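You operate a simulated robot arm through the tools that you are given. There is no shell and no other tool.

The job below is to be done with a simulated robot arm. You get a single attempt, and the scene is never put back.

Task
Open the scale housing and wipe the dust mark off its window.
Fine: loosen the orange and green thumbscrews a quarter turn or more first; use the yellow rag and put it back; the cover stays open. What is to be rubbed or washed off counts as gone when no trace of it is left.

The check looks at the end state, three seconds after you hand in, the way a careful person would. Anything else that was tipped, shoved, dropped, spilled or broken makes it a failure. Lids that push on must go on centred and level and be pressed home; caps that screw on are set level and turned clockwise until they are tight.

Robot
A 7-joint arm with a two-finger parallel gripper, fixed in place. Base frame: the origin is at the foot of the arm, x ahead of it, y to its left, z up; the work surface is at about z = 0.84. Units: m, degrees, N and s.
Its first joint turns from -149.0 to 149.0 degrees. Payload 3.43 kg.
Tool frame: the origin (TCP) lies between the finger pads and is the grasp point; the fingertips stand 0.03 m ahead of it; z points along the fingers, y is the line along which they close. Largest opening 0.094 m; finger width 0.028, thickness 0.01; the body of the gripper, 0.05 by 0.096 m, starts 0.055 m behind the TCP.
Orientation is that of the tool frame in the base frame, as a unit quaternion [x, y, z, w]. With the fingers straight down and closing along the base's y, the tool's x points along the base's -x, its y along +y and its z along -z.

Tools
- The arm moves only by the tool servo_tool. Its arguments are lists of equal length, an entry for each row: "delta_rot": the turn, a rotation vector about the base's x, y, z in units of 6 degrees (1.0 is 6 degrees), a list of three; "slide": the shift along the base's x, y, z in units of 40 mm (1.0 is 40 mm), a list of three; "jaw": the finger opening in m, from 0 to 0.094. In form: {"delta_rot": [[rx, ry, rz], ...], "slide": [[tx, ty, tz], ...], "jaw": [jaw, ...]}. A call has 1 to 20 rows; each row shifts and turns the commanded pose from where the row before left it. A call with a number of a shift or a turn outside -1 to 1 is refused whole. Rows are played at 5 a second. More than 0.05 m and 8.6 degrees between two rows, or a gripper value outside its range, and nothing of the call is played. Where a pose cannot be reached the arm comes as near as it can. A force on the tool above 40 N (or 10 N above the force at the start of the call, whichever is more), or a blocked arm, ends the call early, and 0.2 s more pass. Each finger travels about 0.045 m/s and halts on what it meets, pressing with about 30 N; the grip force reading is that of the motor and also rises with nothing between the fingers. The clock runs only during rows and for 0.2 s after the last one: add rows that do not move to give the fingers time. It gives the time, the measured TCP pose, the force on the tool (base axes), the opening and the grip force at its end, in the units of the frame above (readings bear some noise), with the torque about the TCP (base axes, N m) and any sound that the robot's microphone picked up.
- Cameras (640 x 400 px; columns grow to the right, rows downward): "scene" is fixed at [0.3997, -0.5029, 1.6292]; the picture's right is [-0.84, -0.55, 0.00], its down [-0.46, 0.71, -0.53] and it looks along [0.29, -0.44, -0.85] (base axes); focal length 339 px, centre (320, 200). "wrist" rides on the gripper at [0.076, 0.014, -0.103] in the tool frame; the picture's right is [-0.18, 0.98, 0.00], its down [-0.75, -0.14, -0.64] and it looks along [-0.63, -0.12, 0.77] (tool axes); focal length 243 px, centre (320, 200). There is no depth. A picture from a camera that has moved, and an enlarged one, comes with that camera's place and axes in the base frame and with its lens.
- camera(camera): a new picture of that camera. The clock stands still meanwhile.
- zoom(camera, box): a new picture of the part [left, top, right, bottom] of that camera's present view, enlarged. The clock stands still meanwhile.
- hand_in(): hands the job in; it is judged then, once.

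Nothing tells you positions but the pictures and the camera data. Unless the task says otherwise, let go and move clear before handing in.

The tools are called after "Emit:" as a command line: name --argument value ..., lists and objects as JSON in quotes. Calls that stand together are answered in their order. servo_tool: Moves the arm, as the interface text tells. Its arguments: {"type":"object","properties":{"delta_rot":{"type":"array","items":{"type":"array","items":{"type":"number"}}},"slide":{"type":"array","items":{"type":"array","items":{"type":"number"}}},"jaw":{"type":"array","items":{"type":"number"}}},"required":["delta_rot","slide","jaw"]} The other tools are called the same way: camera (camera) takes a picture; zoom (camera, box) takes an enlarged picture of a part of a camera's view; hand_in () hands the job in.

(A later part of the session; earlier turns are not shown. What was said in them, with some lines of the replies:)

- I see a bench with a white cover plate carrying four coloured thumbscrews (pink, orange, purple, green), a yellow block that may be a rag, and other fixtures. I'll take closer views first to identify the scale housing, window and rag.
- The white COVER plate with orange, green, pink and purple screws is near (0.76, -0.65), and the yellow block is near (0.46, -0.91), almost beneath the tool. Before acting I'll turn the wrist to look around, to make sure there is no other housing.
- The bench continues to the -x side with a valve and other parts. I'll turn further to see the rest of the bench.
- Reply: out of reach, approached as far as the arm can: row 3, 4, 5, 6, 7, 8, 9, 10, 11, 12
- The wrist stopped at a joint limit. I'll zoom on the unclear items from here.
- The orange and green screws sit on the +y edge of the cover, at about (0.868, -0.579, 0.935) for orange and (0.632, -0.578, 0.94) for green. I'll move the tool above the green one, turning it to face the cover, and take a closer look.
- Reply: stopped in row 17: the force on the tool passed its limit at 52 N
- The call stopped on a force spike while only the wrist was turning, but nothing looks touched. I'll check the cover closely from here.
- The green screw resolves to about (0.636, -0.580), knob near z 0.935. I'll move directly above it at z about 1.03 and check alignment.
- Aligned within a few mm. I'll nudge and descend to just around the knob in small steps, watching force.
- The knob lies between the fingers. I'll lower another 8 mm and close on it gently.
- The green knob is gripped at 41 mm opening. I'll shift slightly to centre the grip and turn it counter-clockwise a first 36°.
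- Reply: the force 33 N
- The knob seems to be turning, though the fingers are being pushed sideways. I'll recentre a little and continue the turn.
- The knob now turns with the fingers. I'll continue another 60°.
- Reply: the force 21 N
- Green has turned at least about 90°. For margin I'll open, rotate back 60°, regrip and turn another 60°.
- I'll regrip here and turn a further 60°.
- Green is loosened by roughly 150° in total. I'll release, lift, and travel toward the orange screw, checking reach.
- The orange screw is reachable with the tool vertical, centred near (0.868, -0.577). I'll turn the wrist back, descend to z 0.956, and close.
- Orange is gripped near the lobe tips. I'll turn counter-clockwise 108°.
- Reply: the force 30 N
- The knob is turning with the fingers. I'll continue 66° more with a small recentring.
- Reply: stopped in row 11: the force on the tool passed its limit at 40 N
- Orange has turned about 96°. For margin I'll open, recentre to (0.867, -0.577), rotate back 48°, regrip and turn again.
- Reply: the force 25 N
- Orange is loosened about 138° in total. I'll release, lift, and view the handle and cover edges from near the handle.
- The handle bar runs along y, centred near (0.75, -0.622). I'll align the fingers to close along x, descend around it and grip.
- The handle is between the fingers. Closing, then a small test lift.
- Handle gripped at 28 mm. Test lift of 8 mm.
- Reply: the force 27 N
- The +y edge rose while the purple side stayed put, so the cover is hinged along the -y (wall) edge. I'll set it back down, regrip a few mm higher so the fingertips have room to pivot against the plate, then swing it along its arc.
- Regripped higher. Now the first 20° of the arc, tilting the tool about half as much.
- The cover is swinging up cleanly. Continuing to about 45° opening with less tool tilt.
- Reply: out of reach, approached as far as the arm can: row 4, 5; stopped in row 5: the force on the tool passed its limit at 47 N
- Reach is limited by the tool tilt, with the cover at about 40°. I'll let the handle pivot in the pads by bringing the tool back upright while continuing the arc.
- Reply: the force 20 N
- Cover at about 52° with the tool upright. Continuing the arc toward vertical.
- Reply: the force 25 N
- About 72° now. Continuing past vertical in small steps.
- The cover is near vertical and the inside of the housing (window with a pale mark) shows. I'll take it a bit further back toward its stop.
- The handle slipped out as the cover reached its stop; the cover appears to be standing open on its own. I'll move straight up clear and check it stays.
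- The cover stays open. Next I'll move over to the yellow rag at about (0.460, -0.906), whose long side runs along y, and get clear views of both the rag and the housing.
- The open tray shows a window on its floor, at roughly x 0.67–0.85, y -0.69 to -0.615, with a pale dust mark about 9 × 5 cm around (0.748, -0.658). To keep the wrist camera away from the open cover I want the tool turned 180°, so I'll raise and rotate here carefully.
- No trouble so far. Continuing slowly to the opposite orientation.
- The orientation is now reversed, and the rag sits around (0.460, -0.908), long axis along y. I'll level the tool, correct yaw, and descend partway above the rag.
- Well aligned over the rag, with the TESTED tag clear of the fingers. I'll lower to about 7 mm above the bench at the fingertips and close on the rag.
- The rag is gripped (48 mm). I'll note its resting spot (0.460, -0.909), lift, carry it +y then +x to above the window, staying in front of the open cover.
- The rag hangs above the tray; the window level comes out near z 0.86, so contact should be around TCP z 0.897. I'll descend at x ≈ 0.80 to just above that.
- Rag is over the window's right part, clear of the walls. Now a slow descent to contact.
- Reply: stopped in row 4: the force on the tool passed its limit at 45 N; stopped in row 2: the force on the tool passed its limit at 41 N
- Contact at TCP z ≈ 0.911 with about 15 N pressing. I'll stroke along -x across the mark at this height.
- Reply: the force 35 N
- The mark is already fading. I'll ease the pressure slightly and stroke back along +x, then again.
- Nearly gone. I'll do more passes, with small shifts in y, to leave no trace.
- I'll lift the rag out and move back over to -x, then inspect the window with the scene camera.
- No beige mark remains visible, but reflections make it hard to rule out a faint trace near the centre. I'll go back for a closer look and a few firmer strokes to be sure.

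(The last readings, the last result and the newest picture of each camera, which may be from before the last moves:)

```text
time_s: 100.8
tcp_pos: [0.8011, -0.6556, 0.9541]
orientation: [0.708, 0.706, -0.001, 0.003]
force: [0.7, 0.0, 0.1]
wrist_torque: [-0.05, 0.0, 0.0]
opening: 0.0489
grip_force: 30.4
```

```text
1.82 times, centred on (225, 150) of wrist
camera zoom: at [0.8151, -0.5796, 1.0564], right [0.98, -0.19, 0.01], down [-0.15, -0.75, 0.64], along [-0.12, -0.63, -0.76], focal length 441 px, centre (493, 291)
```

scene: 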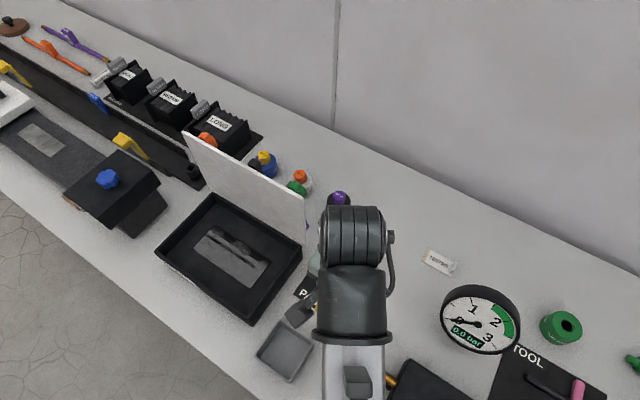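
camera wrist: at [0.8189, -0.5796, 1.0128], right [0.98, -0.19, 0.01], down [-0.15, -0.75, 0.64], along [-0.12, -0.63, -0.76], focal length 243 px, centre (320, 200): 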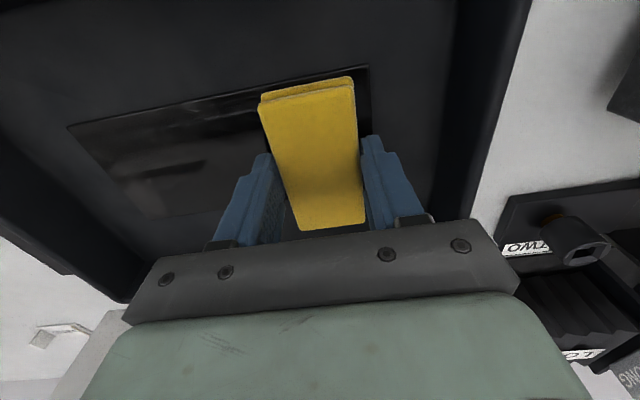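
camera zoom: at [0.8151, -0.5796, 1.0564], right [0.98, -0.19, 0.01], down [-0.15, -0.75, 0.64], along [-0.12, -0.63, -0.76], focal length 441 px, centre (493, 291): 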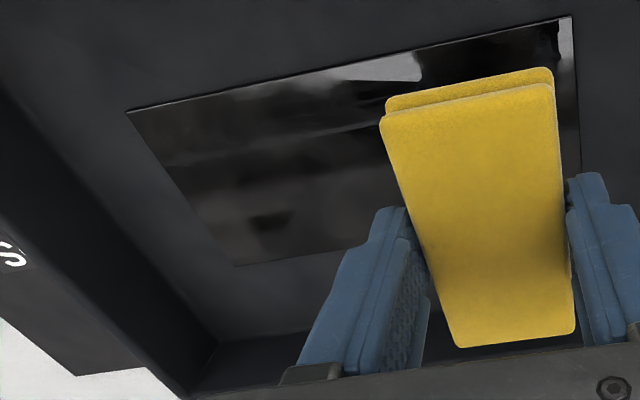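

Only dark reflections show. I'll still make one more firm back-and-forth over the mark's area.

Emit:
servo_tool --delta_rot '[[0, 0, 0], [0, 0, 0], [0, 0, 0], [0, 0, 0], [0, 0, 0], [0, 0, 0], [0, 0, 0]]' --slide '[[0, 0, -0.5], [0, 0, -0.4], [0, 0, -0.1], [0, 0, -0.05], [0, 0, -0.025], [0, 0, -0.02], [0, 0, 0]]' --jaw '[0.02, 0.02, 0.02, 0.02, 0.02, 0.02, 0.02]'

```text
time_s: 102.4
tcp_pos: [0.8009, -0.6563, 0.9104]
orientation: [0.707, 0.707, 0.0, 0.004]
force: [0.8, 0.5, -0.3]
wrist_torque: [0.04, -0.03, 0.01]
opening: 0.0488
grip_force: 30.1
```

Emit:
servo_tool --delta_rot '[[0, 0, 0], [0, 0, 0], [0, 0, 0], [0, 0, 0]]' --slide '[[0, 0, -0.02], [0, 0, -0.02], [0, 0, -0.01], [0, 0, 0]]' --jaw '[0.02, 0.02, 0.02, 0.02]'

```text
time_s: 103.4
tcp_pos: [0.8016, -0.6563, 0.9101]
orientation: [0.708, 0.707, 0.0, 0.004]
force: [0.6, -1.7, 17.5]
wrist_torque: [0.04, 0.24, -0.02]
opening: 0.0489
grip_force: 29.6
```

Firm contact at 17 N. Wiping passes now.

Emit:
servo_tool --delta_rot '[[0, 0, 0], [0, 0, 0], [0, 0, 0], [0, 0, 0], [0, 0, 0], [0, 0, 0], [0, 0, 0], [0, 0, 0], [0, 0, 0], [0, 0, 0], [0, 0, 0], [0, 0, 0], [0, 0, 0], [0, 0, 0], [0, 0, 0], [0, 0, 0]]' --slide '[[0, -0.15, 0], [-0.4, 0, 0], [-0.4, 0, 0], [-0.4, 0, 0], [-0.4, 0, 0], [-0.4, 0, 0], [-0.4, 0, 0], [-0.4, 0, 0], [0, 0.15, 0], [0.4, 0, 0], [0.4, 0, 0], [0.4, 0, 0], [0.4, 0, 0], [0.4, 0, 0], [0.4, 0, 0], [0.4, 0, 0]]' --jaw '[0.02, 0.02, 0.02, 0.02, 0.02, 0.02, 0.02, 0.02, 0.02, 0.02, 0.02, 0.02, 0.02, 0.02, 0.02, 0.02]'

Emit:
servo_tool --delta_rot '[[0, 0, 0], [0, 0, 0], [0, 0, 0], [0, 0, 0], [0, 0, 0], [0, 0, 0], [0, 0, 0], [0, 0, 0], [0, 0, 0], [0, 0, 0], [0, 0, 0], [0, 0, 0], [0, 0, 0], [0, 0, 0], [0, 0, 0], [0, 0, 0]]' --slide '[[0, 0.15, 0], [-0.4, 0, 0], [-0.4, 0, 0], [-0.4, 0, 0], [-0.4, 0, 0], [-0.4, 0, 0], [-0.4, 0, 0], [-0.4, 0, 0], [0, -0.15, 0], [0.4, 0, 0], [0.4, 0, 0], [0.4, 0, 0], [0.4, 0, 0], [0.4, 0, 0], [0.4, 0, 0], [0.4, 0, 0]]' --jaw '[0.02, 0.02, 0.02, 0.02, 0.02, 0.02, 0.02, 0.02, 0.02, 0.02, 0.02, 0.02, 0.02, 0.02, 0.02, 0.02]'

```text
time_s: 106.8
tcp_pos: [0.8014, -0.6564, 0.9105]
orientation: [0.707, 0.707, 0.001, 0.003]
force: [-5.6, -0.9, 16.9]
wrist_torque: [-0.04, 0.32, 0.03]
opening: 0.0485
grip_force: 29.7
```

```text
time_s: 110.2
tcp_pos: [0.8019, -0.6565, 0.9101]
orientation: [0.708, 0.706, 0.0, 0.004]
force: [-4.7, -0.6, 12.8]
wrist_torque: [-0.04, 0.27, 0.03]
opening: 0.0492
grip_force: 30.2
```

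Both passes completed under steady pressure. I'll lift out, retreat as before, and compare the window from the scene camera.

Emit:
servo_tool --delta_rot '[[0, 0, 0], [0, 0, 0], [0, 0, 0], [0, 0, 0], [0, 0, 0], [0, 0, 0], [0, 0, 0], [0, 0, 0], [0, 0, 0], [0, 0, 0], [0, 0, 0], [0, 0, 0], [0, 0, 0], [0, 0, 0], [0, 0, 0], [0, 0, 0]]' --slide '[[0, 0, 0.5], [0, 0, 0.9], [0, 0, 0.9], [0, 0, 0.9], [0, 0, 0.9], [0, 0, 0.5], [-0.9, 0, 0], [-0.9, 0, 0], [-0.9, 0, 0], [-0.9, 0, 0], [-0.9, 0, 0], [-0.9, 0, 0], [-0.9, 0, 0], [-0.9, 0, 0], [-0.9, 0, 0], [-0.44, 0, 0]]' --jaw '[0.02, 0.02, 0.02, 0.02, 0.02, 0.02, 0.02, 0.02, 0.02, 0.02, 0.02, 0.02, 0.02, 0.02, 0.02, 0.02]'

Emit:
zoom --camera "scene" --box '[180, 210, 300, 300]'

Emit:
zoom --camera "wrist" --box '[220, 50, 420, 250]'

```text
time_s: 113.6
tcp_pos: [0.4598, -0.6538, 1.0931]
orientation: [0.708, 0.706, 0.0, 0.003]
force: [-0.1, -0.7, 0.2]
wrist_torque: [-0.01, 0.0, -0.02]
opening: 0.0488
grip_force: 30.3
```

```text
4.44 times, centred on (240, 255) of scene
camera zoom: at [0.3997, -0.5029, 1.6292], right [-0.84, -0.55, 0.0], down [-0.46, 0.71, -0.53], along [0.29, -0.44, -0.85], focal length 1506 px, centre (676, -44)
```

zoom: 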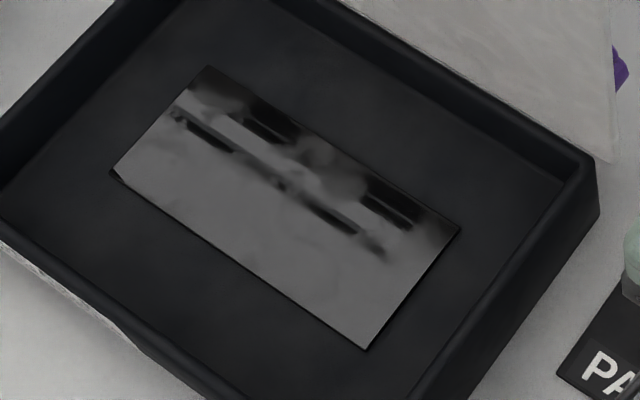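

```text
2.00 times, centred on (320, 150) of wrist
camera zoom: at [0.4729, -0.579, 1.1949], right [0.98, -0.19, 0.01], down [-0.15, -0.75, 0.64], along [-0.12, -0.63, -0.76], focal length 485 px, centre (320, 300)
```

zoom: 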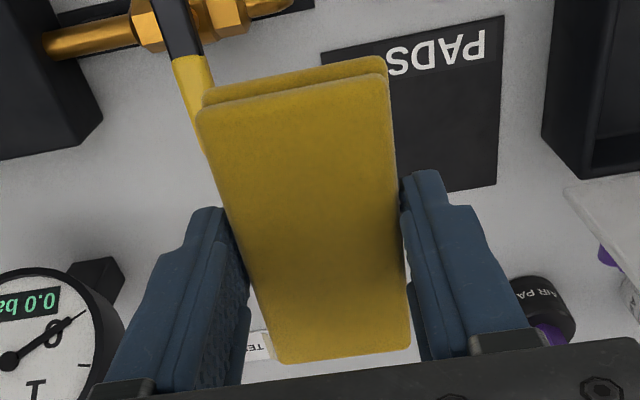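

The view is identical to before, so what's left is only reflection and the mark is gone. Now I'll return the rag to its place at (0.460, -0.909).

Emit:
servo_tool --delta_rot '[[0, 0, 0], [0, 0, 0], [0, 0, 0], [0, 0, 0], [0, 0, 0], [0, 0, 0], [0, 0, 0], [0, 0, 0], [0, 0, 0], [0, 0, 0], [0, 0, 0], [0, 0, 0], [0, 0, 0]]' --slide '[[0, -0.91, 0], [0, -0.91, 0], [0, -0.91, 0], [0, -0.91, 0], [0, -0.91, 0], [0, -0.91, 0], [0, -0.91, 0], [0, 0, -0.95], [0, 0, -0.95], [0, 0, -0.95], [0, 0, -0.95], [0, 0, -0.95], [0, 0, 0]]' --jaw '[0.02, 0.02, 0.02, 0.02, 0.02, 0.02, 0.02, 0.02, 0.02, 0.02, 0.02, 0.02, 0.02]'

Emit:
camera --camera "wrist"

```text
time_s: 116.4
tcp_pos: [0.4609, -0.9115, 0.9019]
orientation: [0.707, 0.707, 0.0, 0.003]
force: [0.0, 0.9, -0.2]
wrist_torque: [0.02, 0.0, -0.01]
opening: 0.0486
grip_force: 29.5
```

```text
taken
camera wrist: at [0.4734, -0.8347, 1.0045], right [0.98, -0.19, 0.01], down [-0.15, -0.75, 0.64], along [-0.12, -0.63, -0.76], focal length 243 px, centre (320, 200)
```

wrist: 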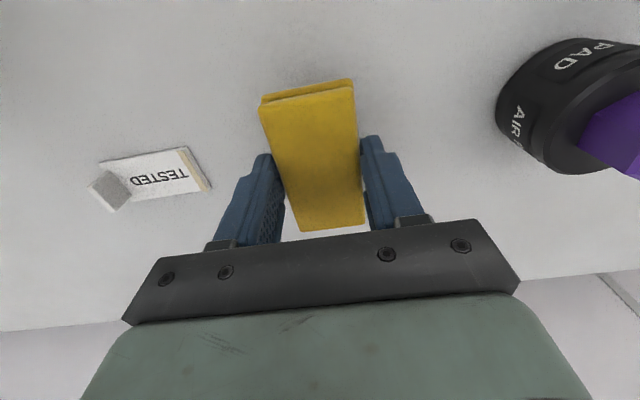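

Over the original spot. Lowering gently to the bench.

Emit:
servo_tool --delta_rot '[[0, 0, 0], [0, 0, 0], [0, 0, 0], [0, 0, 0], [0, 0, 0]]' --slide '[[-0.01, 0.06, -0.3], [0, 0, -0.2], [0, 0, -0.05], [0, 0, -0.02], [0, 0, 0]]' --jaw '[0.02, 0.02, 0.02, 0.02, 0.02]'

```text
time_s: 117.6
tcp_pos: [0.4593, -0.909, 0.8797]
orientation: [0.707, 0.707, 0.001, 0.003]
force: [0.4, 0.7, 0.0]
wrist_torque: [0.01, -0.02, 0.03]
opening: 0.0487
grip_force: 30.0
```

Emit:
servo_tool --delta_rot '[[0, 0, 0], [0, 0, 0], [0, 0, 0], [0, 0, 0]]' --slide '[[0, 0, -0.03], [0, 0, -0.02], [0, 0, -0.015], [0, 0, 0]]' --jaw '[0.02, 0.02, 0.02, 0.02]'

```text
time_s: 118.6
tcp_pos: [0.4588, -0.9082, 0.8775]
orientation: [0.708, 0.706, 0.0, 0.004]
force: [0.4, -0.4, -0.7]
wrist_torque: [0.0, -0.02, 0.03]
opening: 0.0489
grip_force: 30.1
```

Back at the pick-up height. Releasing and rising straight up.

Emit:
servo_tool --delta_rot '[[0, 0, 0], [0, 0, 0], [0, 0, 0], [0, 0, 0], [0, 0, 0], [0, 0, 0], [0, 0, 0], [0, 0, 0], [0, 0, 0]]' --slide '[[0, 0, -0.01], [0, 0, 0], [0, 0, 0], [0, 0, 0], [0, 0, 0.5], [0, 0, 0.9], [0, 0, 0.9], [0, 0, 0.9], [0, 0, 0.9]]' --jaw '[0.02, 0.06, 0.08, 0.08, 0.08, 0.08, 0.08, 0.08, 0.08]'

Emit:
camera --camera "wrist"

Emit:
camera --camera "scene"

```text
time_s: 120.6
tcp_pos: [0.4587, -0.9075, 1.0403]
orientation: [0.708, 0.707, 0.0, 0.004]
force: [-0.4, 0.0, 0.8]
wrist_torque: [0.01, 0.04, 0.01]
opening: 0.0801
grip_force: 0.1
```

```text
taken
camera wrist: at [0.4721, -0.8329, 1.1429], right [0.98, -0.19, 0.01], down [-0.15, -0.75, 0.64], along [-0.12, -0.63, -0.77], focal length 243 px, centre (320, 200)
```

wrist: 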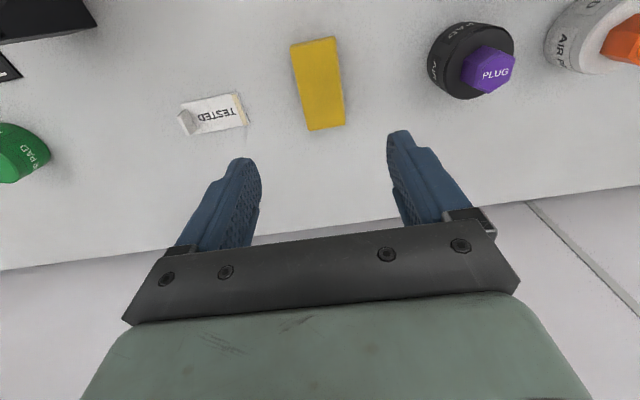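

```text
taken
```

scene: 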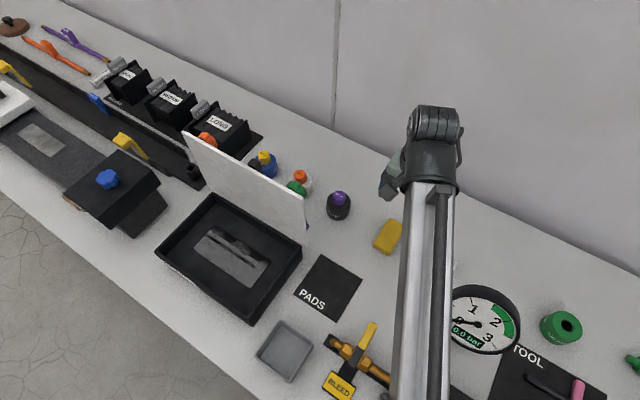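

The rag is back on its spot, the window is clean, the cover stands open and nothing else has moved. I'll rise clear once more for a last look.

Emit:
servo_tool --delta_rot '[[0, 0, 0], [0, 0, 0], [0, 0, 0], [0, 0, 0], [0, 0, 0]]' --slide '[[0, 0, 0.9], [0, 0, 0.9], [0, 0, 0.9], [0, 0, 0.9], [0, 0, 0]]' --jaw '[0.08, 0.08, 0.08, 0.08, 0.08]'

Emit:
zoom --camera "scene" --box '[130, 120, 430, 320]'

```text
time_s: 121.8
tcp_pos: [0.4586, -0.9105, 1.1872]
orientation: [0.708, 0.706, 0.0, 0.003]
force: [-0.2, 1.2, 0.2]
wrist_torque: [-0.02, 0.02, 0.06]
opening: 0.08
grip_force: 0.0
```

```text
2.00 times, centred on (280, 220) of scene
camera zoom: at [0.3997, -0.5029, 1.6292], right [-0.84, -0.55, 0.0], down [-0.46, 0.71, -0.53], along [0.29, -0.44, -0.85], focal length 678 px, centre (400, 160)
```

zoom: 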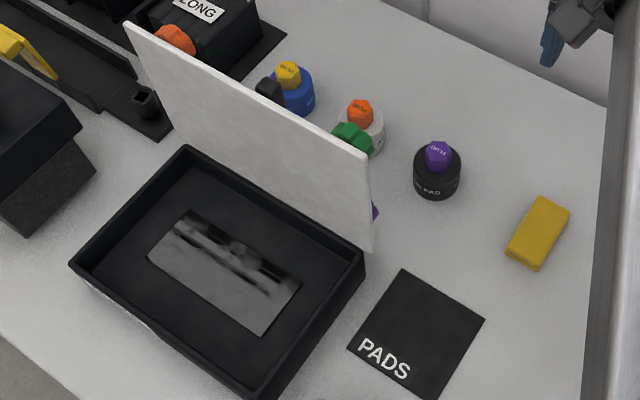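

The cover is open and the window shows no trace of the dust mark. The rag is back on its spot, the screws are loosened, and the arm is clear, so I'm handing in.

Emit:
hand_in

```text
The job is handed in.
```

The housing is open, the dust mark is off its window, and I've handed the job in. The last pictures showed no trace of it. The view didn't change after a second round of firm wiping, so the pale streaks still visible on the glass are reflections.

- **Thumbscrews:** I turned green about 150° and orange about 138° counter-clockwise, both well past a quarter turn. I left pink and purple alone.
- **Cover:** It is hinged on the wall side. The handle slipped out of the fingers as the cover reached its open position, and the cover has stayed open since.
- **Rag:** The yellow rag is back within a couple of millimetres of where I picked it up.
- **Rest of the bench:** Nothing else looked moved in the last pictures. Early on, one move stopped on a 52 N force spike while only the wrist was turning. I found no sign of contact and don't know what caused it.
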